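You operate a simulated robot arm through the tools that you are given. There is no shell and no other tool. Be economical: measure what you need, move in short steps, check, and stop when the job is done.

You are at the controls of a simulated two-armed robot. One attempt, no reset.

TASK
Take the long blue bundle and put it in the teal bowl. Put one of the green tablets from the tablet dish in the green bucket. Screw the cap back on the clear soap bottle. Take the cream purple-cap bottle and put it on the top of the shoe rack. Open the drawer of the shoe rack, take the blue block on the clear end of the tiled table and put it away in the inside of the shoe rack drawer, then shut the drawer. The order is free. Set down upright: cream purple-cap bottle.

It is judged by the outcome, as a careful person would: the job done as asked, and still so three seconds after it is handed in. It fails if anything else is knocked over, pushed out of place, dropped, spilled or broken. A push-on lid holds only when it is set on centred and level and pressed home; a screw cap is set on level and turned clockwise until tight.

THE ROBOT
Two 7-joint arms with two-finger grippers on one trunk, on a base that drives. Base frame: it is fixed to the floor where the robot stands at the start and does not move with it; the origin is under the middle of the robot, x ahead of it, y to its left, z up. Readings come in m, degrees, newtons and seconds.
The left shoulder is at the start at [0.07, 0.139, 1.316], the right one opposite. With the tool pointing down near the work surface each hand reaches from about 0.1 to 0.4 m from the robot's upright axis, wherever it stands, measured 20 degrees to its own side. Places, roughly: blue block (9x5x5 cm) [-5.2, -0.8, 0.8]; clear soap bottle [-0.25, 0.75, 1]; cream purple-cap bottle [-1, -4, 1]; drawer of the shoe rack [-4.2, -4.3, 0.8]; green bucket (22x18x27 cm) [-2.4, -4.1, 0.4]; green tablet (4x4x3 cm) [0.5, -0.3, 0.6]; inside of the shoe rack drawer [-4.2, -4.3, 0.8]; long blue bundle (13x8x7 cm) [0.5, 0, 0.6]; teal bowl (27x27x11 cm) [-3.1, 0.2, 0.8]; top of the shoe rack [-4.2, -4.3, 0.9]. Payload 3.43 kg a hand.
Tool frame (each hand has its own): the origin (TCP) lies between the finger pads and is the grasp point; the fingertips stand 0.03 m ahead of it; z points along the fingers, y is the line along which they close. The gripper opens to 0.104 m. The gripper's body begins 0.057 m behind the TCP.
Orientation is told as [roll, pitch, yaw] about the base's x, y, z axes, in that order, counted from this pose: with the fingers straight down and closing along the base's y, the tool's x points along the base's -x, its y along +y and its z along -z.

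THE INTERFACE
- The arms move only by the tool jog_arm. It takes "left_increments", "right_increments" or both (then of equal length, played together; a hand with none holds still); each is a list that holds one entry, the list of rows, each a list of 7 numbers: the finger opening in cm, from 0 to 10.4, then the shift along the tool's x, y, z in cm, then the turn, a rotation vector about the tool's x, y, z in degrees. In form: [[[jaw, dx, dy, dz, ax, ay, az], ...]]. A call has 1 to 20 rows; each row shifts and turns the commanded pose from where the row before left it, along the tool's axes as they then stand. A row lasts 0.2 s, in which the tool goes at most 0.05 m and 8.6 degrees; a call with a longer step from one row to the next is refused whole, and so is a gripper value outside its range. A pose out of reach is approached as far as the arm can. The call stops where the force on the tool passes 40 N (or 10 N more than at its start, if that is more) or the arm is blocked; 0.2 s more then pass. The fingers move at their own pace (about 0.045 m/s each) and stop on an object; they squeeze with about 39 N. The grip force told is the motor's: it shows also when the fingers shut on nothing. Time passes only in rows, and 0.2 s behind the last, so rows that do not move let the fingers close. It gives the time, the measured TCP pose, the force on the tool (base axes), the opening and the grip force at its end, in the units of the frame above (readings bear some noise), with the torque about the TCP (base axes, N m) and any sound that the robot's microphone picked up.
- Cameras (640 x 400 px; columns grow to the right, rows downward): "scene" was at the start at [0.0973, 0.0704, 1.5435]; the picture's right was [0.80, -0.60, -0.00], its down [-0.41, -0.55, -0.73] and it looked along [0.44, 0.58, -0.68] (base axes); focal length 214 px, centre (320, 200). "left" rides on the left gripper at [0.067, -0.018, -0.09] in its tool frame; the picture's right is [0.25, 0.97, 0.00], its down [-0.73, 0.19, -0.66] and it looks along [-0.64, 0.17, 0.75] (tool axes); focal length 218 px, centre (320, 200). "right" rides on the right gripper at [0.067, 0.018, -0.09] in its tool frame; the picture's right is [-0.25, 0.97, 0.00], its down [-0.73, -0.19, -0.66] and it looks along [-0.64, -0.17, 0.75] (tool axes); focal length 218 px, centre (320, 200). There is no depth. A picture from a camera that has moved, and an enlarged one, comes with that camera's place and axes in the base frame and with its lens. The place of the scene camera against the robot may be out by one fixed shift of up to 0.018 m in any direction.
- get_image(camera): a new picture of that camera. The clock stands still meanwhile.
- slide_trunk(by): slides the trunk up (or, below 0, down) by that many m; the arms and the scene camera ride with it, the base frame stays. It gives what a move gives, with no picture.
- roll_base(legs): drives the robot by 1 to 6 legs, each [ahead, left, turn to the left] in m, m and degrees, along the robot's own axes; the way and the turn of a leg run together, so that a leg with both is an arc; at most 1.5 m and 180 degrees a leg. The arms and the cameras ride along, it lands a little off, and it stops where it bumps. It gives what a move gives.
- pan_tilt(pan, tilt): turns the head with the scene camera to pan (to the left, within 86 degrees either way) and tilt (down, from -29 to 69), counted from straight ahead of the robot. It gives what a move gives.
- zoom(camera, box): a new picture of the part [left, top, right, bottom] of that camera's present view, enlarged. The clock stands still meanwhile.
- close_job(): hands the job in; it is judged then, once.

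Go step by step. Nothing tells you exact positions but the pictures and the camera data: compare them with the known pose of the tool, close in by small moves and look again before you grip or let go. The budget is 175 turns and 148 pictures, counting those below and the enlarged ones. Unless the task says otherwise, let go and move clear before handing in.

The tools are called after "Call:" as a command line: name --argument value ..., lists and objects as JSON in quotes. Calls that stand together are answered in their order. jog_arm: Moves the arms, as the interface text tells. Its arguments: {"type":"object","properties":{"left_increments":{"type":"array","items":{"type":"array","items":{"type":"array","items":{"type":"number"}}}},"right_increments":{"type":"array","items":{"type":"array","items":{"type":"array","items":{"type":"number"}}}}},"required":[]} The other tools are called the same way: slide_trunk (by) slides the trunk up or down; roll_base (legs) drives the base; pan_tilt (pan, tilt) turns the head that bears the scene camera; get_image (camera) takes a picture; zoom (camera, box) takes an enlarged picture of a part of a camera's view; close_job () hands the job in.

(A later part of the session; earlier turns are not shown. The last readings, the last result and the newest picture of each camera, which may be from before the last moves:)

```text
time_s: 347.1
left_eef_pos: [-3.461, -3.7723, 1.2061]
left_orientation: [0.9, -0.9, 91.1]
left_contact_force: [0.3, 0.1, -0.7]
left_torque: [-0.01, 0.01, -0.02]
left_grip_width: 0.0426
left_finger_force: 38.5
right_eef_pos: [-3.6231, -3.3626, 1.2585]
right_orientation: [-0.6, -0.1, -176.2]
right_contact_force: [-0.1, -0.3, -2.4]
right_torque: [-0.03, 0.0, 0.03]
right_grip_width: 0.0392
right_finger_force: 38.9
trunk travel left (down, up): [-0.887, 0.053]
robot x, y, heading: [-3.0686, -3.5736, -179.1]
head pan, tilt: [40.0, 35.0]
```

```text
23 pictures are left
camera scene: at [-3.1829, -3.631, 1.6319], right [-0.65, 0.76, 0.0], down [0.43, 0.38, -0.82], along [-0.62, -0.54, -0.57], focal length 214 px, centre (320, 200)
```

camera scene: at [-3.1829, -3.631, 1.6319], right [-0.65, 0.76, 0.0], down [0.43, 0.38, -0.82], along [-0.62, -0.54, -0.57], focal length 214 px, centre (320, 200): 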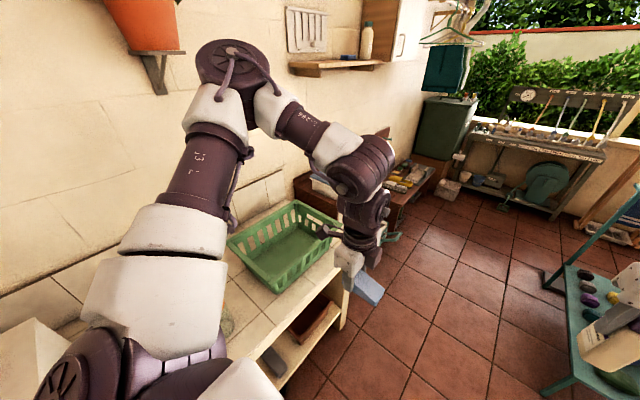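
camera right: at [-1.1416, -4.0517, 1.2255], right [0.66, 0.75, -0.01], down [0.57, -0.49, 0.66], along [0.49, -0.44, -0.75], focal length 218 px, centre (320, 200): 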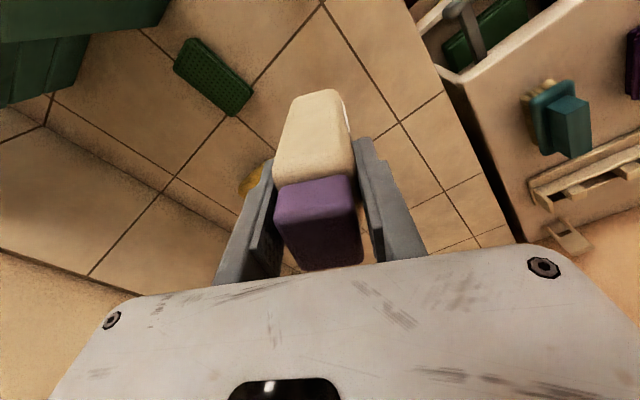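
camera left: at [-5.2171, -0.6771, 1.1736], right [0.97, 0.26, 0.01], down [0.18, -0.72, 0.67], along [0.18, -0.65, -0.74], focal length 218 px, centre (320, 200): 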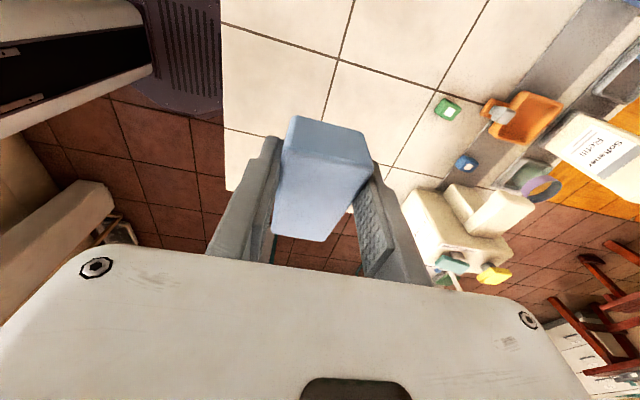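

Call:
roll_base --legs '[[0.95, -0.12, 0], [0, 0, 89]]'

Call:
pan_tilt --pan 10 --tilt 45

Call:
get_image --camera "scene"

```text
time_s: 355.9
left_eef_pos: [-3.8424, -3.8725, 1.2039]
left_orientation: [0.8, -0.8, 179.4]
left_contact_force: [0.0, 0.7, -0.4]
left_torque: [0.01, -0.04, 0.01]
left_grip_width: 0.0427
left_finger_force: 39.1
right_eef_pos: [-4.2574, -4.0221, 1.2563]
right_orientation: [-0.5, -0.1, -87.8]
right_contact_force: [0.4, -0.3, -2.2]
right_torque: [0.0, 0.01, 0.01]
right_grip_width: 0.0391
right_finger_force: 39.2
trunk travel left (down, up): [-0.887, 0.053]
robot x, y, heading: [-4.0266, -3.4698, -90.8]
head pan, tilt: [40.0, 35.0]
```

```text
time_s: 356.8
left_eef_pos: [-3.8427, -3.8723, 1.2048]
left_orientation: [0.9, -0.9, 179.3]
left_contact_force: [0.1, -0.4, 0.0]
left_torque: [-0.02, -0.03, -0.03]
left_grip_width: 0.0429
left_finger_force: 38.8
right_eef_pos: [-4.2568, -4.0239, 1.2567]
right_orientation: [-0.6, -0.1, -87.8]
right_contact_force: [0.2, -0.7, -2.3]
right_torque: [-0.01, 0.0, -0.04]
right_grip_width: 0.0392
right_finger_force: 38.9
trunk travel left (down, up): [-0.887, 0.053]
robot x, y, heading: [-4.0275, -3.4696, -90.5]
head pan, tilt: [10.0, 45.0]
```

```text
22 pictures are left
camera scene: at [-4.0166, -3.596, 1.6171], right [-0.99, -0.16, 0.0], down [-0.11, 0.7, -0.71], along [0.11, -0.7, -0.71], focal length 214 px, centre (320, 200)
```

scene: 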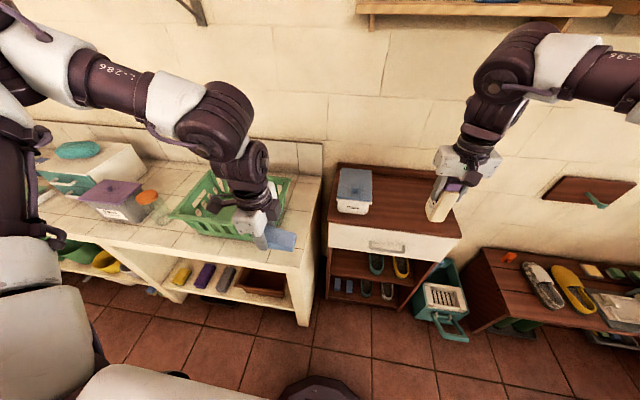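

The shoe rack is right ahead: brown top with a box on its left, white drawer with handle at about (-4.23, -4.16, 0.81). I move so the bottle is over the free right half of the top.

Call:
roll_base --legs '[[0.24, -0.1, 0]]'

Call:
jog_arm --right_increments '[[[3, 0, 0, 4, 0, 0, 0], [3, 0, 0, 4, 0, 0, 0], [3, 0, 0, 4, 0, 0, 0], [3, 0, 0, 4, 0, 0, 0], [3, 0, 0, 3, 0, 0, 0], [3, 0, 0, 0, 0, 0, 0]]]'

Call:
get_image --camera "scene"

```text
time_s: 358.7
left_eef_pos: [-3.946, -4.1049, 1.2053]
left_orientation: [1.0, -1.0, 179.4]
left_contact_force: [-0.5, 1.6, -0.3]
left_torque: [-0.02, -0.01, -0.03]
left_grip_width: 0.0429
left_finger_force: 39.1
right_eef_pos: [-4.3598, -4.2557, 1.258]
right_orientation: [-0.6, -0.3, -87.8]
right_contact_force: [0.6, 0.6, -1.8]
right_torque: [-0.01, 0.01, -0.01]
right_grip_width: 0.0391
right_finger_force: 38.9
trunk travel left (down, up): [-0.887, 0.053]
robot x, y, heading: [-4.1298, -3.7059, -90.8]
head pan, tilt: [10.0, 45.0]
```

```text
time_s: 360.1
left_eef_pos: [-3.9483, -4.1082, 1.2059]
left_orientation: [0.9, -0.9, 179.3]
left_contact_force: [0.4, -0.4, -0.5]
left_torque: [-0.01, 0.01, 0.01]
left_grip_width: 0.0429
left_finger_force: 38.7
right_eef_pos: [-4.3642, -4.2584, 1.0654]
right_orientation: [-0.5, -0.1, -87.8]
right_contact_force: [-0.4, 0.5, -2.1]
right_torque: [0.02, -0.05, -0.04]
right_grip_width: 0.0392
right_finger_force: 38.5
trunk travel left (down, up): [-0.887, 0.053]
robot x, y, heading: [-4.1318, -3.7041, -90.8]
head pan, tilt: [10.0, 45.0]
```

```text
21 pictures are left
camera scene: at [-4.1211, -3.8314, 1.6171], right [-0.99, -0.16, 0.0], down [-0.11, 0.7, -0.71], along [0.11, -0.7, -0.71], focal length 214 px, centre (320, 200)
```

scene: 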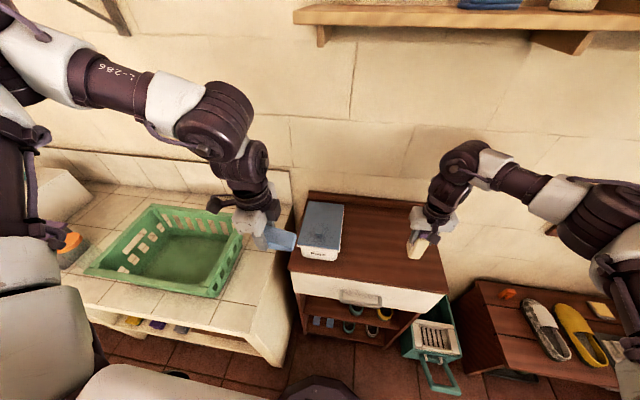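

The rack top is at z≈0.925. I lower gently until the bottle touches down.

Call:
jog_arm --right_increments '[[[3, 0, 0, 2, 0, 0, 0], [3, 0, 0, 1.5, 0, 0, 0], [3, 0, 0, 0.5, 0, 0, 0], [3, 0, 0, 0, 0, 0, 0]]]'

Call:
jog_arm --right_increments '[[[3, 0, 0, 0.4, 0, 0, 0], [3, 0, 0, 0.4, 0, 0, 0], [3, 0, 0, 0, 0, 0, 0]]]'

```text
time_s: 361.1
left_eef_pos: [-3.9479, -4.1084, 1.2046]
left_orientation: [0.9, -0.9, 179.3]
left_contact_force: [0.0, 0.9, -0.6]
left_torque: [-0.04, -0.01, -0.01]
left_grip_width: 0.043
left_finger_force: 39.0
right_eef_pos: [-4.3647, -4.2593, 1.0275]
right_orientation: [-0.5, 0.0, -87.8]
right_contact_force: [-0.3, 1.3, -1.0]
right_torque: [0.01, 0.01, -0.03]
right_grip_width: 0.0394
right_finger_force: 39.4
trunk travel left (down, up): [-0.887, 0.053]
robot x, y, heading: [-4.1334, -3.7051, -91.1]
head pan, tilt: [10.0, 45.0]
```

```text
time_s: 361.9
left_eef_pos: [-3.9475, -4.1091, 1.2052]
left_orientation: [0.9, -0.9, 179.3]
left_contact_force: [0.0, -0.6, -1.4]
left_torque: [0.02, 0.0, 0.02]
left_grip_width: 0.0427
left_finger_force: 39.0
right_eef_pos: [-4.3657, -4.2585, 1.0192]
right_orientation: [-0.7, 0.0, -87.8]
right_contact_force: [0.6, -0.1, -1.3]
right_torque: [0.02, 0.01, -0.02]
right_grip_width: 0.0393
right_finger_force: 39.0
trunk travel left (down, up): [-0.887, 0.053]
robot x, y, heading: [-4.1303, -3.7034, -90.8]
head pan, tilt: [10.0, 45.0]
```

Call:
jog_arm --right_increments '[[[3, 0, 0, 0.4, 0, 0, 0], [3, 0, 0, 0.4, 0, 0, 0], [3, 0, 0, 0, 0, 0, 0]]]'

Call:
zoom --camera "scene" --box '[360, 180, 480, 300]'

```text
time_s: 362.7
left_eef_pos: [-3.9481, -4.1052, 1.206]
left_orientation: [1.2, -0.9, 179.3]
left_contact_force: [-0.1, 0.3, -0.3]
left_torque: [0.02, -0.01, -0.02]
left_grip_width: 0.0429
left_finger_force: 38.7
right_eef_pos: [-4.3639, -4.2573, 1.0161]
right_orientation: [-0.6, -0.6, -87.8]
right_contact_force: [-6.5, -3.4, 38.1]
right_torque: [0.47, -0.14, 0.08]
right_grip_width: 0.0395
right_finger_force: 39.2
trunk travel left (down, up): [-0.887, 0.053]
robot x, y, heading: [-4.1338, -3.7049, -91.0]
head pan, tilt: [10.0, 45.0]
```

```text
3.33 times, centred on (420, 240) of scene
camera zoom: at [-4.1205, -3.8267, 1.6181], right [-0.99, -0.16, 0.0], down [-0.11, 0.7, -0.71], along [0.11, -0.7, -0.71], focal length 715 px, centre (-13, 67)
```

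zoom: 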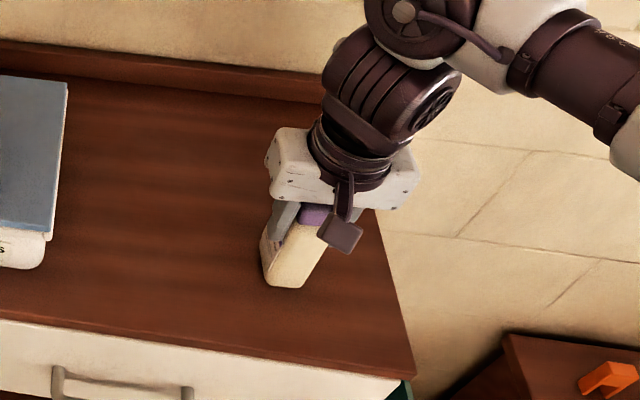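

Touchdown. I relieve the pressure, open, and lift straight off.

Call:
jog_arm --right_increments '[[[3, 0, 0, -0.4, 0, 0, 0], [3, 0, 0, 0, 0, 0, 0], [4.6, 0, 0, 0, 0, 0, 0], [6, 0, 0, 0, 0, 0, 0], [7, 0, 0, 0, 0, 0, 0], [7, 0, 0, -2, 0, 0, 0], [7, 0, 0, -4, 0, 0, 0], [7, 0, 0, -4, 0, 0, 0], [7, 0, 0, -4, 0, 0, 0], [7, 0, 0, -4, 0, 0, 0], [7, 0, 0, 0, 0, 0, 0]]]'

Call:
roll_base --legs '[[-0.25, 0, 0]]'

Call:
get_image --camera "scene"

```text
time_s: 365.1
left_eef_pos: [-3.9476, -4.1078, 1.2037]
left_orientation: [1.0, -0.9, 179.2]
left_contact_force: [0.2, 0.2, -0.2]
left_torque: [-0.01, 0.0, 0.0]
left_grip_width: 0.0428
left_finger_force: 39.1
right_eef_pos: [-4.3622, -4.2581, 1.1953]
right_orientation: [-0.7, -0.1, -88.0]
right_contact_force: [0.1, -0.1, 0.6]
right_torque: [-0.01, -0.03, -0.02]
right_grip_width: 0.07
right_finger_force: 0.1
trunk travel left (down, up): [-0.887, 0.053]
robot x, y, heading: [-4.1304, -3.7062, -90.8]
head pan, tilt: [10.0, 45.0]
```

```text
time_s: 366.9
left_eef_pos: [-3.9429, -3.8613, 1.2025]
left_orientation: [0.7, -0.8, 179.4]
left_contact_force: [0.2, -0.5, -1.2]
left_torque: [0.01, 0.01, 0.0]
left_grip_width: 0.0429
left_finger_force: 39.1
right_eef_pos: [-4.358, -4.0123, 1.1927]
right_orientation: [-0.6, 0.0, -87.7]
right_contact_force: [0.2, -0.6, -0.3]
right_torque: [0.02, -0.02, -0.03]
right_grip_width: 0.0701
right_finger_force: 0.1
trunk travel left (down, up): [-0.887, 0.053]
robot x, y, heading: [-4.1272, -3.4542, -90.9]
head pan, tilt: [10.0, 45.0]
```

```text
19 pictures are left
camera scene: at [-4.1176, -3.586, 1.6167], right [-0.99, -0.16, 0.0], down [-0.11, 0.7, -0.7], along [0.11, -0.7, -0.71], focal length 214 px, centre (320, 200)
```

scene: 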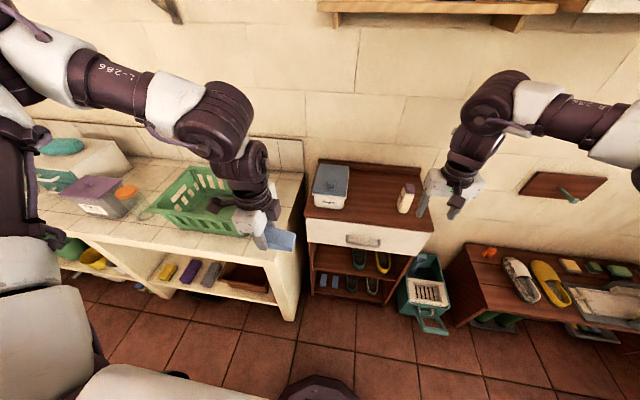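

The bottle stands upright on the rack. Next the drawer: handle bar at about (-4.22, -4.138, 0.844). I turn the right hand so its fingers close front-to-back and tilt it slightly forward.

Call:
jog_arm --right_increments '[[[5, 0, 3, 0, 0, 0, -8.2], [5, 0, 0, 0, 0, 0, -8.2], [5, 0, 0, 0, 0, 0, -8.2], [5, 0, 0, 0, 0, 0, -8.2], [5, 0, 0, 0, 0, 0, -8.2], [5, 0, 0, 0, 0, 0, -8.2], [5, 0, 0, 0, 0, 0, -8.2], [5, 0, 0, 0, 0, 0, -8.2], [5, 0, 0, 0, 0, 0, -8.2], [5, 0, 0, 0, 0, 0, -8.2], [5, 0, 0, 0, 0, 0, -8.2], [5, 0, 0, 3, 8.2, 0, 0], [5, 0, 0, 3, 8.2, 0, 0], [5, 0, 0, 3, 8.2, 0, 0], [5, 0, 0, 0, 0, 0, 0]]]'

Call:
get_image --camera "right"

```text
time_s: 370.1
left_eef_pos: [-3.9428, -3.8589, 1.2037]
left_orientation: [0.9, -0.9, 179.4]
left_contact_force: [0.9, 0.4, -0.5]
left_torque: [0.01, 0.01, 0.0]
left_grip_width: 0.0427
left_finger_force: 38.8
right_eef_pos: [-4.3277, -4.0211, 1.1066]
right_orientation: [-24.8, 0.6, 2.4]
right_contact_force: [0.0, -0.2, 0.3]
right_torque: [0.0, 0.01, -0.01]
right_grip_width: 0.05
right_finger_force: 0.1
trunk travel left (down, up): [-0.887, 0.053]
robot x, y, heading: [-4.1274, -3.4558, -90.8]
head pan, tilt: [10.0, 45.0]
```

```text
18 pictures are left
camera right: at [-4.3969, -3.9691, 1.1805], right [0.21, 0.89, -0.41], down [0.73, 0.13, 0.67], along [0.65, -0.44, -0.62], focal length 218 px, centre (320, 200)
```

right: 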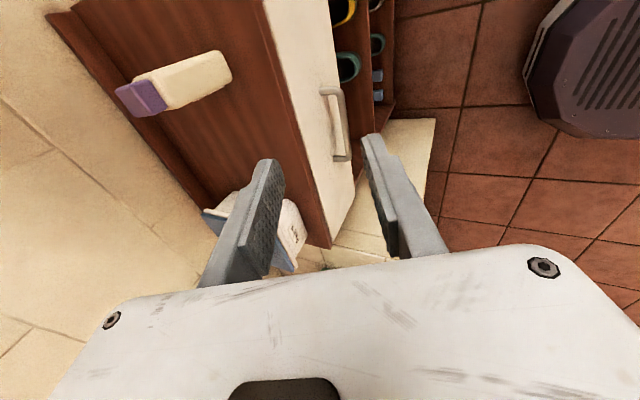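

The hand orientation works and sees the handle. I roll ahead 8 cm and bring the fingers just above/in front of the bar.

Call:
roll_base --legs '[[0.08, 0, 0]]'

Call:
jog_arm --right_increments '[[[4.4, -2.16, 1.74, 3.7, 0, 0, 0], [4.4, -2.16, 1.74, 3.7, 0, 0, 0], [4.4, -2.16, 1.74, 3.7, 0, 0, 0], [4.4, -2.16, 1.74, 3.7, 0, 0, 0], [4.4, -2.16, 1.74, 3.7, 0, 0, 0], [4.4, 0, 0, 0, 0, 0, 0]]]'

Call:
get_image --camera "right"

```text
time_s: 371.2
left_eef_pos: [-3.9454, -3.9311, 1.2067]
left_orientation: [1.3, -0.9, 179.4]
left_contact_force: [-0.2, 0.9, -0.3]
left_torque: [-0.07, -0.03, 0.0]
left_grip_width: 0.0428
left_finger_force: 39.6
right_eef_pos: [-4.3295, -4.0926, 1.111]
right_orientation: [-25.1, 0.6, 2.4]
right_contact_force: [-0.2, 0.3, 0.2]
right_torque: [-0.06, -0.03, 0.0]
right_grip_width: 0.0501
right_finger_force: 0.1
trunk travel left (down, up): [-0.887, 0.053]
robot x, y, heading: [-4.1287, -3.5339, -90.8]
head pan, tilt: [10.0, 45.0]
```

```text
time_s: 372.6
left_eef_pos: [-3.9443, -3.9374, 1.2035]
left_orientation: [1.0, -0.9, 179.3]
left_contact_force: [0.7, -1.4, -0.5]
left_torque: [-0.01, -0.01, 0.02]
left_grip_width: 0.0427
left_finger_force: 38.7
right_eef_pos: [-4.2237, -4.0945, 0.8997]
right_orientation: [-24.8, 0.6, 2.5]
right_contact_force: [0.6, 0.8, 1.0]
right_torque: [0.02, -0.02, 0.03]
right_grip_width: 0.0443
right_finger_force: 0.1
trunk travel left (down, up): [-0.887, 0.053]
robot x, y, heading: [-4.1309, -3.5335, -90.5]
head pan, tilt: [10.0, 45.0]
```

```text
17 pictures are left
camera right: at [-4.293, -4.0427, 0.9745], right [0.21, 0.89, -0.41], down [0.73, 0.13, 0.67], along [0.65, -0.44, -0.62], focal length 218 px, centre (320, 200)
```

right: 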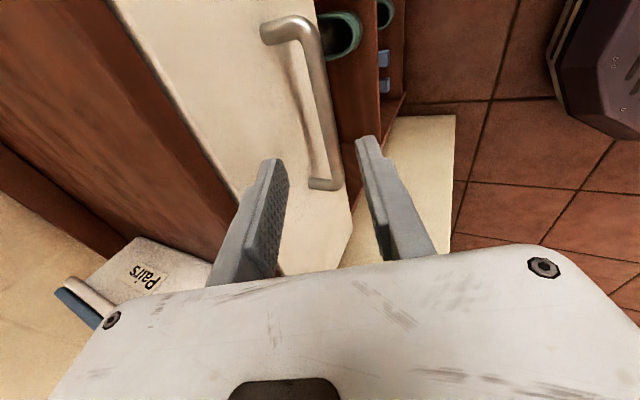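

The bar lies nearly along the tool axis, 8–10 cm ahead. I narrow the jaw to 3 cm, bias it so the far finger fits the gap, and advance 5 cm.

Call:
jog_arm --right_increments '[[[3, 0, 0.8, 0, 0, 0, 0], [3, 0, 0, 2.5, 0, 0, 0], [3, 0, 0, 2.5, 0, 0, 0], [3, 0, 0, 0, 0, 0, 0]]]'

Call:
get_image --camera "right"

```text
time_s: 373.6
left_eef_pos: [-3.945, -3.9377, 1.204]
left_orientation: [1.0, -0.8, 179.4]
left_contact_force: [0.3, 0.0, -2.2]
left_torque: [0.02, 0.0, 0.03]
left_grip_width: 0.043
left_finger_force: 38.9
right_eef_pos: [-4.2251, -4.1082, 0.8537]
right_orientation: [-24.7, 0.7, 2.4]
right_contact_force: [0.0, -0.4, 0.6]
right_torque: [0.01, 0.02, 0.01]
right_grip_width: 0.0302
right_finger_force: 0.1
trunk travel left (down, up): [-0.887, 0.053]
robot x, y, heading: [-4.1306, -3.5355, -90.9]
head pan, tilt: [10.0, 45.0]
```

```text
16 pictures are left
camera right: at [-4.2933, -4.0559, 0.927], right [0.21, 0.89, -0.41], down [0.73, 0.13, 0.67], along [0.65, -0.44, -0.62], focal length 218 px, centre (320, 200)
```

right: 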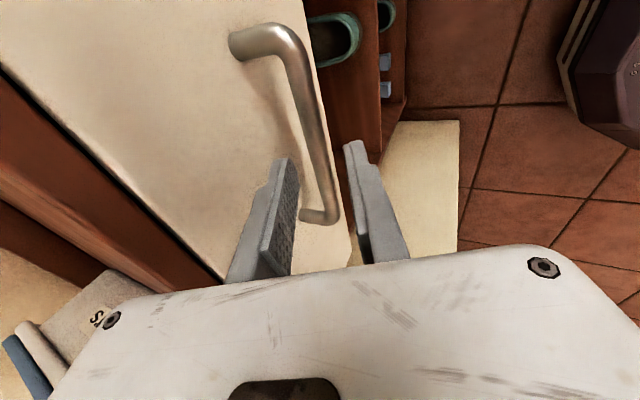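

Bar now estimated at (y -4.139, z 0.797), 6.5 cm ahead. I advance 4.5 cm carefully.

Call:
jog_arm --right_increments '[[[3, 0, 0.3, 1.5, 0, 0, 0], [3, 0, 0, 1.5, 0, 0, 0], [3, 0, 0, 1.5, 0, 0, 0], [3, 0, 0, 0, 0, 0, 0]]]'

Call:
get_image --camera "right"

```text
time_s: 374.6
left_eef_pos: [-3.9446, -3.9382, 1.2041]
left_orientation: [0.9, -0.9, 179.3]
left_contact_force: [0.4, 0.2, -0.1]
left_torque: [0.01, -0.04, -0.01]
left_grip_width: 0.0427
left_finger_force: 38.7
right_eef_pos: [-4.2241, -4.1244, 0.8098]
right_orientation: [-24.7, 0.6, 2.4]
right_contact_force: [0.2, 0.3, -0.7]
right_torque: [0.03, 0.01, 0.04]
right_grip_width: 0.0302
right_finger_force: 0.1
trunk travel left (down, up): [-0.887, 0.053]
robot x, y, heading: [-4.1268, -3.5365, -90.8]
head pan, tilt: [10.0, 45.0]
```

```text
15 pictures are left
camera right: at [-4.2926, -4.072, 0.8843], right [0.21, 0.89, -0.41], down [0.73, 0.13, 0.67], along [0.65, -0.44, -0.62], focal length 218 px, centre (320, 200)
```

right: 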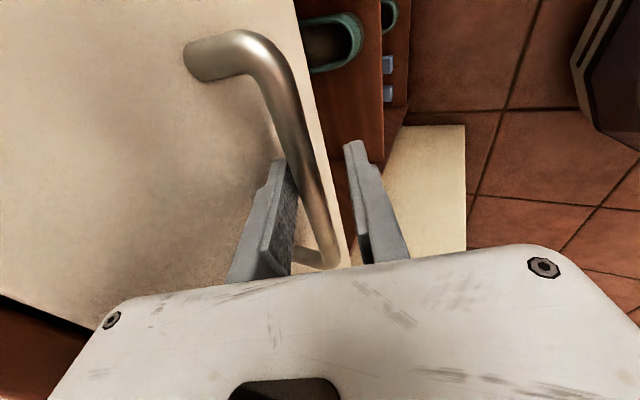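

The bar is between the fingers. I close on it and pull the drawer open by rolling back.

Call:
jog_arm --right_increments '[[[1, 0, -0.3, 0.2, 0, 0, 0], [0.5, 0, -0.3, 0, 0, 0, 0], [0.5, 0, 0, 0, 0, 0, 0]]]'

Call:
roll_base --legs '[[-0.12, 0, 0]]'

Call:
get_image --camera "scene"

```text
time_s: 375.4
left_eef_pos: [-3.9455, -3.9384, 1.2047]
left_orientation: [0.9, -0.9, 179.5]
left_contact_force: [-1.1, -0.9, -0.5]
left_torque: [0.02, 0.02, 0.0]
left_grip_width: 0.0429
left_finger_force: 38.9
right_eef_pos: [-4.2233, -4.1304, 0.8107]
right_orientation: [-24.7, 0.5, 2.4]
right_contact_force: [-0.8, -1.0, 0.1]
right_torque: [0.01, -0.36, -0.84]
right_grip_width: 0.0145
right_finger_force: 45.2
trunk travel left (down, up): [-0.887, 0.053]
robot x, y, heading: [-4.1282, -3.5321, -90.8]
head pan, tilt: [10.0, 45.0]
```

```text
time_s: 376.6
left_eef_pos: [-3.9441, -3.8202, 1.2045]
left_orientation: [0.9, -0.9, 179.4]
left_contact_force: [0.0, -0.1, -0.9]
left_torque: [-0.02, -0.01, 0.01]
left_grip_width: 0.0429
left_finger_force: 39.0
right_eef_pos: [-4.2222, -4.0113, 0.8106]
right_orientation: [-24.7, 0.6, 2.2]
right_contact_force: [-8.2, -2.3, -0.5]
right_torque: [0.02, -0.19, -1.2]
right_grip_width: 0.0141
right_finger_force: 45.1
trunk travel left (down, up): [-0.887, 0.053]
robot x, y, heading: [-4.1249, -3.417, -90.8]
head pan, tilt: [10.0, 45.0]
```

```text
14 pictures are left
camera scene: at [-4.1185, -3.5433, 1.6171], right [-0.99, -0.16, 0.0], down [-0.11, 0.7, -0.71], along [0.11, -0.7, -0.71], focal length 214 px, centre (320, 200)
```

scene: 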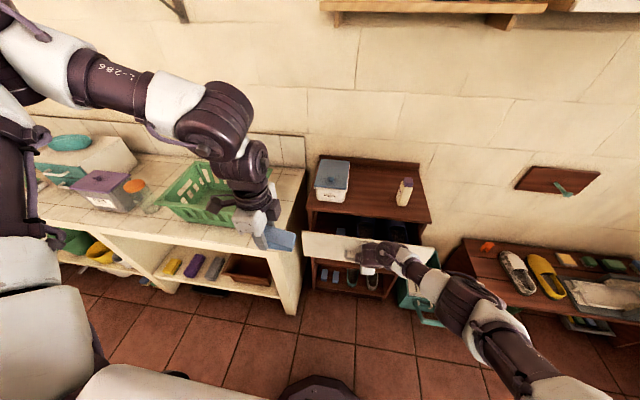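

The drawer slides out cleanly and the bottle is undisturbed. I pull 8 cm more, release and lift the right hand away.

Call:
roll_base --legs '[[-0.08, 0, 0]]'

Call:
jog_arm --right_increments '[[[2.4, 0, 0, 0, 0, 0, 0], [3, 0, 0, 0, 0, 0, 0], [3, 0, 0, -2, 0, 0, 0], [3, 0, 0, -4, 0, 0, 0], [3, 0, 0, -4, 0, 0, 0], [3, 0, -1.5, -4, 0, 0, 0], [3, 0, -1.5, -4, 0, 0, 0], [3, 0, -1.5, -4, 0, 0, 0], [3, 0, 0, 0, 0, 0, 0]]]'

Call:
get_image --camera "scene"

```text
time_s: 377.7
left_eef_pos: [-3.9433, -3.7438, 1.2025]
left_orientation: [0.7, -0.9, 179.5]
left_contact_force: [-0.1, 0.6, -1.9]
left_torque: [0.01, -0.02, 0.01]
left_grip_width: 0.0429
left_finger_force: 38.5
right_eef_pos: [-4.2233, -3.9364, 0.8111]
right_orientation: [-24.8, 0.7, 2.0]
right_contact_force: [-5.6, -2.1, -3.8]
right_torque: [-0.05, -0.05, -1.37]
right_grip_width: 0.0141
right_finger_force: 45.2
trunk travel left (down, up): [-0.887, 0.053]
robot x, y, heading: [-4.1272, -3.3369, -90.8]
head pan, tilt: [10.0, 45.0]
```

```text
time_s: 379.7
left_eef_pos: [-3.9431, -3.7391, 1.2044]
left_orientation: [1.0, -0.9, 179.4]
left_contact_force: [0.2, 0.5, -0.3]
left_torque: [0.01, -0.01, 0.01]
left_grip_width: 0.0429
left_finger_force: 39.2
right_eef_pos: [-4.2233, -3.8804, 1.0305]
right_orientation: [-25.0, 0.8, 1.9]
right_contact_force: [0.7, -0.4, -0.3]
right_torque: [-0.02, 0.01, 0.0]
right_grip_width: 0.0301
right_finger_force: 0.2
trunk travel left (down, up): [-0.887, 0.053]
robot x, y, heading: [-4.125, -3.3334, -90.7]
head pan, tilt: [10.0, 45.0]
```

```text
13 pictures are left
camera scene: at [-4.116, -3.4617, 1.6172], right [-0.99, -0.16, 0.0], down [-0.11, 0.7, -0.71], along [0.11, -0.7, -0.71], focal length 214 px, centre (320, 200)
```

scene: 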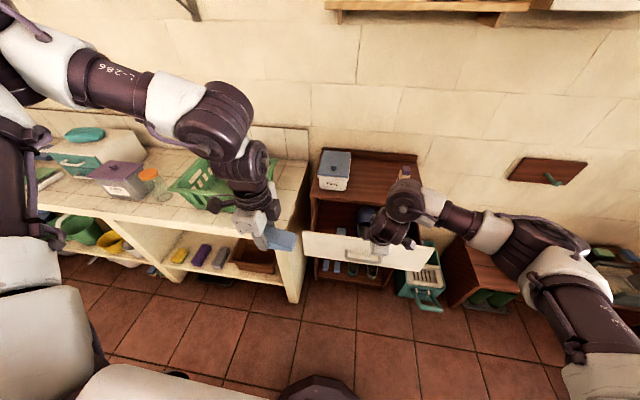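

Drawer is open 20 cm. I draw the right hand up and back, then position so the left hand can drop the block in.

Call:
jog_arm --right_increments '[[[3, 0, 1.17, -3.2, 0, 0, 0], [3, 0, 1.17, -3.2, 0, 0, 0], [3, 0, 1.17, -3.2, 0, 0, 0], [3, 0, 1.17, -3.2, 0, 0, 0], [3, 0, 1.17, -3.2, 0, 0, 0]]]'

Call:
roll_base --legs '[[0, -0.14, 0], [0.22, 0, 0]]'

Call:
jog_arm --left_increments '[[[3, 0, 3, 1, 0, 0, 0], [3, 0, 3, 1, 0, 0, 0], [3, 0, 3, 1, 0, 0, 0], [3, 0, 2, 1, 0, 0, 0], [3, 0, 0, 0, 0, 0, 0]]]'

Call:
get_image --camera "scene"

```text
time_s: 380.9
left_eef_pos: [-3.9412, -3.7372, 1.2052]
left_orientation: [1.0, -1.0, 179.4]
left_contact_force: [0.6, -0.1, 1.3]
left_torque: [-0.01, -0.01, 0.02]
left_grip_width: 0.0429
left_finger_force: 38.7
right_eef_pos: [-4.2263, -3.7593, 1.1525]
right_orientation: [-25.0, 0.8, 1.9]
right_contact_force: [-0.8, -0.9, 0.1]
right_torque: [0.0, -0.03, 0.0]
right_grip_width: 0.0296
right_finger_force: 0.0
trunk travel left (down, up): [-0.887, 0.053]
robot x, y, heading: [-4.124, -3.335, -90.5]
head pan, tilt: [10.0, 45.0]
```

```text
time_s: 383.5
left_eef_pos: [-4.0853, -3.9513, 1.2048]
left_orientation: [1.0, -0.9, 179.4]
left_contact_force: [0.5, 0.8, -0.5]
left_torque: [-0.04, 0.0, 0.0]
left_grip_width: 0.0429
left_finger_force: 39.1
right_eef_pos: [-4.3691, -3.9725, 1.1529]
right_orientation: [-25.1, 0.6, 2.1]
right_contact_force: [-0.4, 0.0, -0.1]
right_torque: [-0.07, -0.02, -0.01]
right_grip_width: 0.0299
right_finger_force: 0.0
trunk travel left (down, up): [-0.887, 0.053]
robot x, y, heading: [-4.2656, -3.553, -90.8]
head pan, tilt: [10.0, 45.0]
```

```text
time_s: 384.7
left_eef_pos: [-4.0754, -4.0566, 1.1701]
left_orientation: [0.9, -1.0, 179.4]
left_contact_force: [0.4, 0.9, -1.3]
left_torque: [0.01, -0.02, -0.02]
left_grip_width: 0.0432
left_finger_force: 39.1
left hand out of reach, approached as far as the arm can: row 4
right_eef_pos: [-4.3702, -3.9757, 1.1508]
right_orientation: [-25.0, 0.8, 2.0]
right_contact_force: [0.7, 0.0, -0.2]
right_torque: [0.01, -0.03, -0.02]
right_grip_width: 0.0299
right_finger_force: 0.1
trunk travel left (down, up): [-0.887, 0.053]
robot x, y, heading: [-4.2684, -3.548, -90.6]
head pan, tilt: [10.0, 45.0]
```

```text
12 pictures are left
camera scene: at [-4.2602, -3.6766, 1.6173], right [-0.99, -0.16, 0.0], down [-0.11, 0.7, -0.71], along [0.11, -0.7, -0.71], focal length 214 px, centre (320, 200)
```

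scene: 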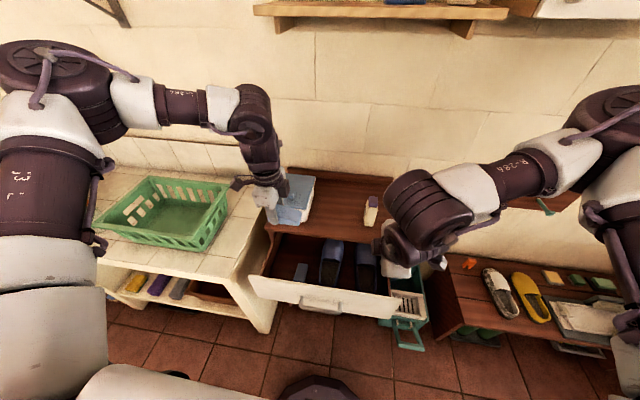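

Call:
zoom --camera "scene" --box '[230, 170, 410, 320]'

```text
2.67 times, centred on (320, 245) of scene
camera zoom: at [-4.2602, -3.6766, 1.6173], right [-0.99, -0.16, 0.0], down [-0.11, 0.7, -0.71], along [0.11, -0.7, -0.71], focal length 572 px, centre (320, 80)
```

zoom: 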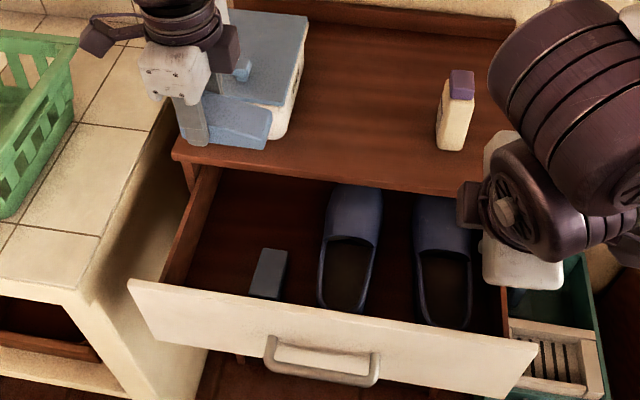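

The drawer holds slippers and a small grey piece; the free spot is at its left, about (-4.038, -4.09). I turn the block 90° so it fits there and move the right hand up out of the way.

Call:
jog_arm --left_increments '[[[3, 0, 0, 0, 0, 0, -8.2], [3, 0, 0, 0, 0, 0, -8.2], [3, 0, 0, 0, 0, 0, -8.2], [3, 0, 0, 0, 0, 0, -8.2], [3, 0, 0, 0, 0, 0, -8.2], [3, 0, 0, 0, 0, 0, -8.2], [3, 0, 0, 0, 0, 0, -8.2], [3, 0, 0, 0, 0, 0, -8.2], [3, 0, 0, 0, 0, 0, -8.2], [3, 0, 0, 0, 0, 0, -8.2], [3, 0, 0, 0, 0, 0, -8.0], [3, -1.1, 1.3, 0, 0, 0, 0], [3, -1.1, 1.3, 0, 0, 0, 0], [3, -1.1, 1.1, 0, 0, 0, 0], [3, 0, 0, 0, 0, 0, 0]]]' --right_increments '[[[3, 0, 0.1, -3.4, 0, 0, 0], [3, 0, 0.1, -3.4, 0, 0, 0], [3, 0, 0.1, -3.3, 0, 0, 0], [3, 0, 0.1, -3.3, 0, 0, 0], [3, 0, 0, 0, 0, 0, 0], [3, 0, 0, 0, 0, 0, 0], [3, 0, 0, 0, 0, 0, 0], [3, 0, 0, 0, 0, 0, 0], [3, 0, 0, 0, 0, 0, 0], [3, 0, 0, 0, 0, 0, 0], [3, 0, 0, 0, 0, 0, 0], [3, 0, 0, 0, 0, 0, 0], [3, 0, 0, 0, 0, 0, 0], [3, 0, 0, 0, 0, 0, 0], [3, 0, 0, 0, 0, 0, 0]]]'

Call:
get_image --camera "left"

```text
time_s: 387.9
left_eef_pos: [-4.0407, -4.0902, 1.1716]
left_orientation: [-0.8, -0.9, -90.6]
left_contact_force: [0.1, 0.1, -1.0]
left_torque: [0.01, -0.01, 0.01]
left_grip_width: 0.043
left_finger_force: 38.9
right_eef_pos: [-4.3694, -3.9565, 1.192]
right_orientation: [-24.8, 0.8, 2.1]
right_contact_force: [-0.5, -0.1, 0.6]
right_torque: [-0.02, 0.01, -0.01]
right_grip_width: 0.03
right_finger_force: 0.0
right hand out of reach, approached as far as the arm can: row 2, 3, 4
trunk travel left (down, up): [-0.887, 0.053]
robot x, y, heading: [-4.2689, -3.5525, -90.8]
head pan, tilt: [10.0, 45.0]
```

```text
10 pictures are left
camera left: at [-4.055, -4.0208, 1.2592], right [0.97, 0.24, -0.02], down [0.19, -0.72, 0.67], along [0.15, -0.65, -0.75], focal length 218 px, centre (320, 200)
```

left: 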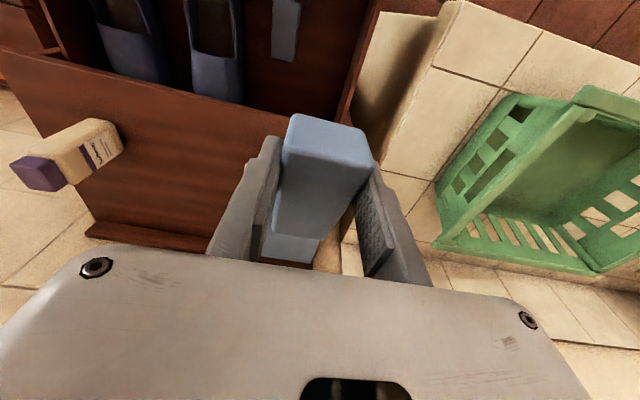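

The drop path lies between the grey piece and the drawer's left wall. I lower the trunk 20 cm, then the arm the rest.

Call:
slide_trunk --by -0.2

Call:
jog_arm --left_increments '[[[3, 1.2, 0, 0, 0, 0, 0], [3, 0, 0, 3, 0, 0, 0], [3, 0, 0, 3, 0, 0, 0], [3, 0, 0, 2.5, 0, 0, 0], [3, 0, 0, 0, 0, 0, 0]]]'

Call:
get_image --camera "left"

```text
time_s: 390.1
left_eef_pos: [-4.0384, -4.0913, 0.9712]
left_orientation: [-0.8, -1.0, -90.5]
left_contact_force: [0.4, -0.1, -0.8]
left_torque: [0.0, 0.0, -0.01]
left_grip_width: 0.0427
left_finger_force: 39.4
right_eef_pos: [-4.3702, -3.9571, 0.9921]
right_orientation: [-24.9, 0.7, 2.0]
right_contact_force: [0.8, 0.8, 0.2]
right_torque: [0.04, 0.0, 0.03]
right_grip_width: 0.0299
right_finger_force: 0.0
trunk travel left (down, up): [-0.687, 0.253]
robot x, y, heading: [-4.2685, -3.5543, -91.0]
head pan, tilt: [10.0, 45.0]
```

```text
time_s: 391.2
left_eef_pos: [-4.0257, -4.0652, 0.8974]
left_orientation: [-0.9, -1.0, -90.6]
left_contact_force: [0.1, 0.1, -0.7]
left_torque: [0.0, 0.04, -0.03]
left_grip_width: 0.0429
left_finger_force: 38.9
left hand out of reach, approached as far as the arm can: row 3, 4
right_eef_pos: [-4.3701, -3.9572, 0.9914]
right_orientation: [-24.8, 0.7, 2.0]
right_contact_force: [1.2, 0.0, 0.5]
right_torque: [-0.01, -0.01, 0.0]
right_grip_width: 0.0299
right_finger_force: 0.1
trunk travel left (down, up): [-0.687, 0.253]
robot x, y, heading: [-4.2695, -3.5514, -91.0]
head pan, tilt: [10.0, 45.0]
```

```text
9 pictures are left
camera left: at [-4.0406, -3.9946, 0.9857], right [0.97, 0.24, -0.02], down [0.2, -0.72, 0.67], along [0.15, -0.65, -0.75], focal length 218 px, centre (320, 200)
```

left: 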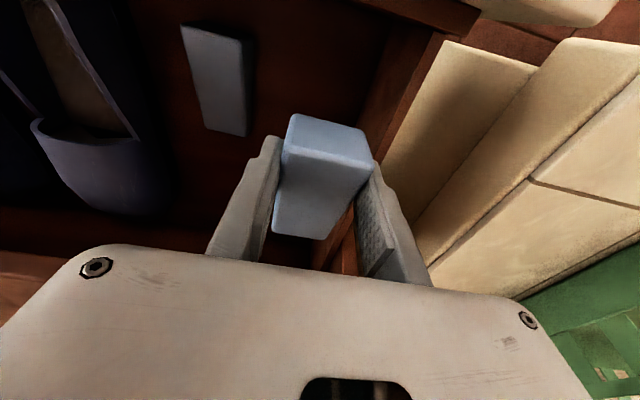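

The arm drifted toward the drawer wall. I raise and shift the block 2.5 cm right, move the right hand aside, and use the trunk for the last descent.

Call:
jog_arm --left_increments '[[[3, 0, 0, -3.5, 0, 0, 0], [3, -0.8, -2.6, 0, 0, 0, 0], [3, 0, 0, 0, 0, 0, 0], [3, 0, 0, 0, 0, 0, 0], [3, 0, 0, 0, 0, 0, 0], [3, 0, 0, 0, 0, 0, 0]]]' --right_increments '[[[3, 4, 0.5, 0, 0, 0, 0], [3, 4, 0.5, 0, 0, 0, 0], [3, 4, 0.5, 0, 0, 0, 0], [3, 4, 0.5, 0, 0, 0, 0], [3, 4, 0.5, 0, 0, 0, 0], [3, 0, 0, 0, 0, 0, 0]]]'

Call:
slide_trunk --by -0.06

Call:
get_image --camera "left"

```text
time_s: 392.6
left_eef_pos: [-4.0478, -4.071, 0.9335]
left_orientation: [-1.1, -1.0, -90.7]
left_contact_force: [-0.7, -0.2, -0.7]
left_torque: [0.01, 0.03, 0.0]
left_grip_width: 0.0428
left_finger_force: 38.8
left hand out of reach, approached as far as the arm can: row 2
right_eef_pos: [-4.5237, -3.9674, 0.9805]
right_orientation: [-24.7, 0.8, 2.1]
right_contact_force: [0.4, -0.1, 0.2]
right_torque: [0.05, -0.01, 0.04]
right_grip_width: 0.0298
right_finger_force: 0.0
right hand out of reach, approached as far as the arm can: row 1, 2, 3, 4
trunk travel left (down, up): [-0.687, 0.253]
robot x, y, heading: [-4.2719, -3.5531, -90.7]
head pan, tilt: [10.0, 45.0]
```

```text
time_s: 393.6
left_eef_pos: [-4.0478, -4.0697, 0.8744]
left_orientation: [-1.1, -1.0, -90.6]
left_contact_force: [-0.8, -0.2, -0.7]
left_torque: [-0.01, 0.0, -0.01]
left_grip_width: 0.0427
left_finger_force: 38.9
right_eef_pos: [-4.5242, -3.9666, 0.9206]
right_orientation: [-24.7, 0.6, 2.0]
right_contact_force: [-1.1, -0.7, 0.1]
right_torque: [0.0, 0.01, 0.0]
right_grip_width: 0.0299
right_finger_force: 0.1
trunk travel left (down, up): [-0.627, 0.313]
robot x, y, heading: [-4.2715, -3.5488, -90.8]
head pan, tilt: [10.0, 45.0]
```

```text
8 pictures are left
camera left: at [-4.0635, -3.9995, 0.9632], right [0.97, 0.24, -0.02], down [0.2, -0.72, 0.67], along [0.15, -0.65, -0.75], focal length 218 px, centre (320, 200)
```

left: 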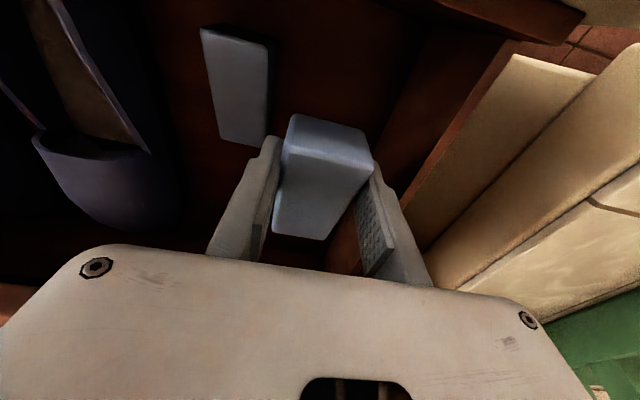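

Alignment looks good between the grey piece and the wall. I lower 4.5 cm more.

Call:
slide_trunk --by -0.045

Call:
get_image --camera "left"

```text
time_s: 394.5
left_eef_pos: [-4.0486, -4.0708, 0.8292]
left_orientation: [-1.1, -0.9, -90.6]
left_contact_force: [-0.4, 0.1, 0.2]
left_torque: [0.01, 0.02, -0.02]
left_grip_width: 0.0429
left_finger_force: 39.1
right_eef_pos: [-4.5236, -3.9669, 0.8756]
right_orientation: [-24.8, 0.7, 1.9]
right_contact_force: [0.2, -0.2, 0.7]
right_torque: [-0.02, 0.03, 0.01]
right_grip_width: 0.03
right_finger_force: 0.1
trunk travel left (down, up): [-0.582, 0.358]
robot x, y, heading: [-4.2695, -3.5515, -90.9]
head pan, tilt: [10.0, 45.0]
```

```text
7 pictures are left
camera left: at [-4.0635, -3.9994, 0.9183], right [0.97, 0.24, -0.02], down [0.2, -0.72, 0.67], along [0.15, -0.65, -0.75], focal length 218 px, centre (320, 200)
```

left: 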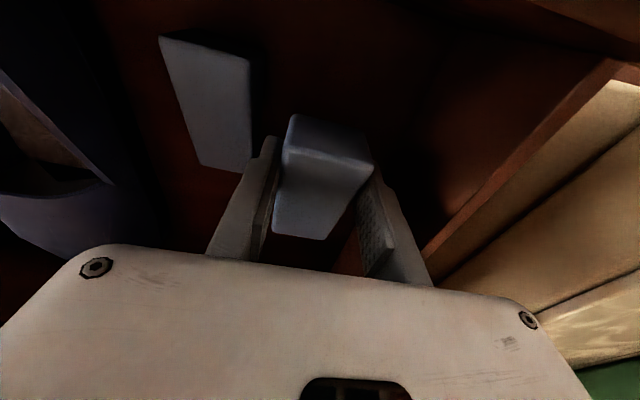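

Call:
slide_trunk --by -0.022

Call:
jog_arm --left_increments '[[[5, 0, 0, 0, 0, 0, 0], [5.8, 0, 0, 0, 0, 0, 0], [5.8, 0, 0, 0, 0, 0, 0]]]'

Call:
slide_trunk --by 0.25

Call:
zoom --camera "scene" --box '[230, 170, 410, 320]'

```text
time_s: 395.2
left_eef_pos: [-4.0486, -4.0695, 0.8076]
left_orientation: [-1.1, -1.1, -90.6]
left_contact_force: [-0.1, -0.2, -0.5]
left_torque: [0.01, 0.02, -0.01]
left_grip_width: 0.0426
left_finger_force: 39.0
right_eef_pos: [-4.5248, -3.9668, 0.8533]
right_orientation: [-24.6, 0.8, 1.9]
right_contact_force: [-0.5, -0.3, -0.4]
right_torque: [0.0, 0.03, 0.01]
right_grip_width: 0.0299
right_finger_force: 0.0
trunk travel left (down, up): [-0.56, 0.38]
robot x, y, heading: [-4.2679, -3.5561, -90.5]
head pan, tilt: [10.0, 45.0]
```

```text
time_s: 396.0
left_eef_pos: [-4.0479, -4.0704, 0.807]
left_orientation: [-1.1, -0.9, -90.6]
left_contact_force: [-1.2, -0.4, 0.3]
left_torque: [0.03, -0.05, 0.05]
left_grip_width: 0.058
left_finger_force: 0.1
right_eef_pos: [-4.5239, -3.9667, 0.853]
right_orientation: [-24.7, 0.7, 2.1]
right_contact_force: [-0.6, 0.0, -0.3]
right_torque: [0.03, 0.0, 0.0]
right_grip_width: 0.0301
right_finger_force: 0.1
trunk travel left (down, up): [-0.56, 0.38]
robot x, y, heading: [-4.2674, -3.5549, -90.6]
head pan, tilt: [10.0, 45.0]
```

```text
time_s: 398.6
left_eef_pos: [-4.0491, -4.0696, 1.0577]
left_orientation: [-1.1, -0.9, -90.6]
left_contact_force: [-0.4, -0.8, 0.7]
left_torque: [0.01, -0.03, 0.01]
left_grip_width: 0.0581
left_finger_force: 0.2
right_eef_pos: [-4.524, -3.9672, 1.1028]
right_orientation: [-24.7, 0.7, 2.0]
right_contact_force: [0.6, 0.1, 0.0]
right_torque: [-0.07, -0.01, -0.01]
right_grip_width: 0.03
right_finger_force: 0.0
trunk travel left (down, up): [-0.81, 0.13]
robot x, y, heading: [-4.2728, -3.5519, -90.6]
head pan, tilt: [10.0, 45.0]
```

```text
2.67 times, centred on (320, 245) of scene
camera zoom: at [-4.2603, -3.6781, 1.5401], right [-0.99, -0.16, 0.0], down [-0.11, 0.7, -0.71], along [0.11, -0.7, -0.71], focal length 572 px, centre (320, 80)
```

zoom: 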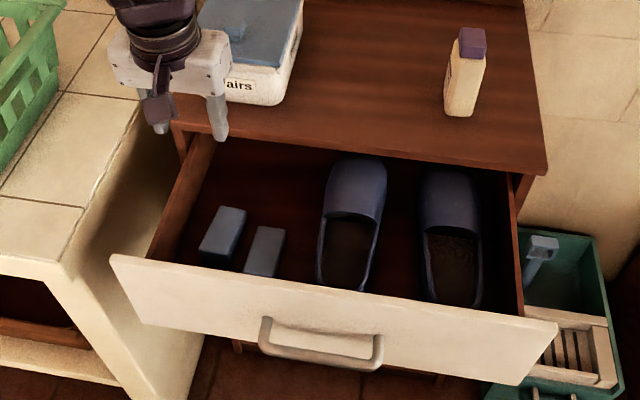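

The block is in the drawer beside the grey piece. Now I back off, bring the closed left hand in front of the handle, and push the drawer shut.

Call:
roll_base --legs '[[-0.3, 0, 0], [0, -0.165, 0]]'

Call:
jog_arm --left_increments '[[[3, 0, 0, 0, 0, 0, 0], [0, 0, 0, 0, 0, 0, 0], [0, 0, 0, 0, 0, 0, 0]]]'

Call:
slide_trunk --by -0.24

Call:
get_image --camera "scene"

```text
time_s: 401.7
left_eef_pos: [-4.2061, -3.7657, 1.0562]
left_orientation: [-1.2, -1.0, -90.4]
left_contact_force: [0.3, 0.7, -0.1]
left_torque: [-0.02, 0.03, -0.02]
left_grip_width: 0.0581
left_finger_force: 0.0
right_eef_pos: [-4.6817, -3.6648, 1.1033]
right_orientation: [-24.7, 0.8, 2.1]
right_contact_force: [0.5, -0.7, -0.6]
right_torque: [0.0, 0.02, -0.01]
right_grip_width: 0.0299
right_finger_force: 0.0
trunk travel left (down, up): [-0.81, 0.13]
robot x, y, heading: [-4.4293, -3.2464, -90.7]
head pan, tilt: [10.0, 45.0]
```

```text
time_s: 402.5
left_eef_pos: [-4.2092, -3.7653, 1.0577]
left_orientation: [-1.0, -1.1, -90.5]
left_contact_force: [0.6, -0.5, -0.5]
left_torque: [0.01, -0.01, 0.0]
left_grip_width: 0.0
left_finger_force: 10.3
right_eef_pos: [-4.6854, -3.6643, 1.1028]
right_orientation: [-24.7, 0.7, 2.2]
right_contact_force: [-0.5, 0.1, 0.0]
right_torque: [-0.03, 0.0, 0.0]
right_grip_width: 0.03
right_finger_force: 0.1
trunk travel left (down, up): [-0.81, 0.13]
robot x, y, heading: [-4.4313, -3.2514, -91.1]
head pan, tilt: [10.0, 45.0]
```

```text
time_s: 405.0
left_eef_pos: [-4.2082, -3.7667, 0.8179]
left_orientation: [-1.2, -1.0, -90.4]
left_contact_force: [1.0, 0.1, -0.2]
left_torque: [-0.02, -0.02, -0.01]
left_grip_width: 0.0
left_finger_force: 34.6
right_eef_pos: [-4.6848, -3.6648, 0.8639]
right_orientation: [-24.7, 0.7, 2.2]
right_contact_force: [0.0, -0.3, 0.6]
right_torque: [0.05, -0.02, 0.0]
right_grip_width: 0.03
right_finger_force: 0.1
trunk travel left (down, up): [-0.57, 0.37]
robot x, y, heading: [-4.4337, -3.2446, -91.0]
head pan, tilt: [10.0, 45.0]
```

```text
5 pictures are left
camera scene: at [-4.4219, -3.3745, 1.3002], right [-0.99, -0.16, 0.0], down [-0.11, 0.7, -0.71], along [0.11, -0.7, -0.71], focal length 214 px, centre (320, 200)
```

scene: 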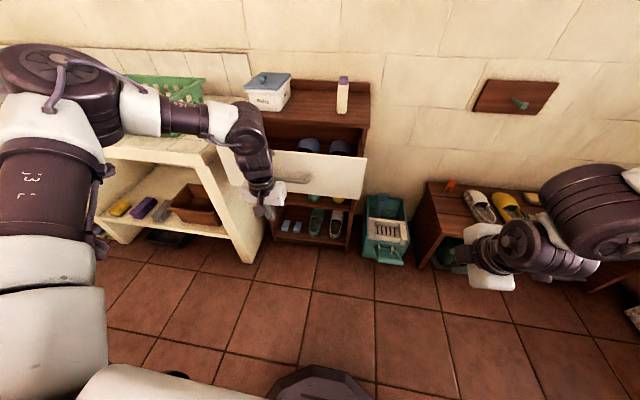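

Call:
roll_base --legs '[[0.33, 0, 0]]'

Call:
zoom --camera "scene" --box '[200, 150, 420, 320]'

```text
time_s: 407.2
left_eef_pos: [-4.2102, -4.094, 0.8175]
left_orientation: [-1.2, -1.0, -90.1]
left_contact_force: [-0.4, 0.1, -0.3]
left_torque: [0.03, -0.05, -0.01]
left_grip_width: 0.0003
left_finger_force: 35.0
right_eef_pos: [-4.6868, -3.9925, 0.8631]
right_orientation: [-24.8, 0.8, 2.4]
right_contact_force: [0.0, 0.0, -0.5]
right_torque: [0.01, -0.03, 0.0]
right_grip_width: 0.0301
right_finger_force: 0.1
trunk travel left (down, up): [-0.57, 0.37]
robot x, y, heading: [-4.4393, -3.5787, -90.3]
head pan, tilt: [10.0, 45.0]
```

```text
2.35 times, centred on (310, 235) of scene
camera zoom: at [-4.4248, -3.7025, 1.3001], right [-0.99, -0.17, 0.0], down [-0.12, 0.7, -0.71], along [0.12, -0.7, -0.71], focal length 505 px, centre (344, 118)
```

zoom: 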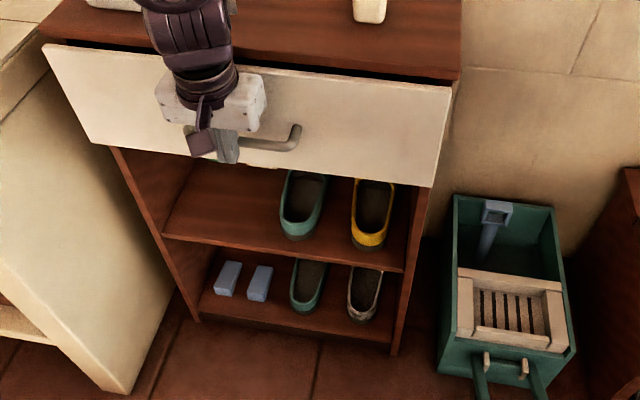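

Nearly shut; I push the last few centimetres.

Call:
roll_base --legs '[[0.06, 0, 0]]'

Call:
zoom --camera "scene" --box '[200, 120, 420, 320]'

```text
time_s: 408.1
left_eef_pos: [-4.2099, -4.1136, 0.8184]
left_orientation: [-0.7, 0.7, -90.6]
left_contact_force: [0.7, 10.1, 2.8]
left_torque: [0.05, -0.1, 0.04]
left_grip_width: 0.0062
left_finger_force: 35.0
right_eef_pos: [-4.6874, -4.023, 0.863]
right_orientation: [-24.8, 0.7, 2.4]
right_contact_force: [-0.9, -0.5, 0.7]
right_torque: [0.02, 0.02, 0.02]
right_grip_width: 0.0303
right_finger_force: 0.0
trunk travel left (down, up): [-0.57, 0.37]
robot x, y, heading: [-4.4372, -3.6103, -90.1]
head pan, tilt: [10.0, 45.0]
stopped in leg 1: the force on the tool passed its limit at 79 N (the readings are from after the stop); the commanded pose is now the measured one
```

```text
2.00 times, centred on (310, 220) of scene
camera zoom: at [-4.4255, -3.7316, 1.3002], right [-0.99, -0.17, 0.0], down [-0.12, 0.7, -0.71], along [0.12, -0.7, -0.71], focal length 429 px, centre (340, 160)
```

zoom: 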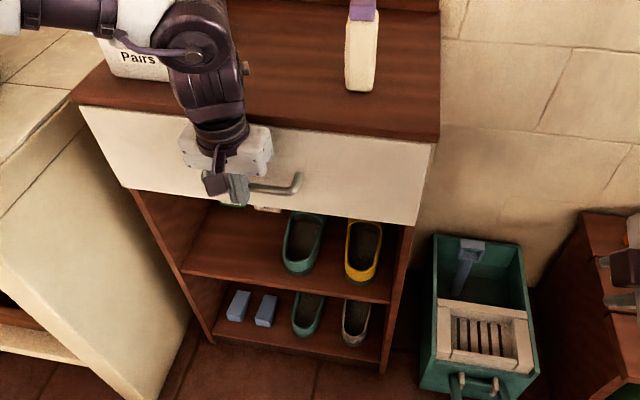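

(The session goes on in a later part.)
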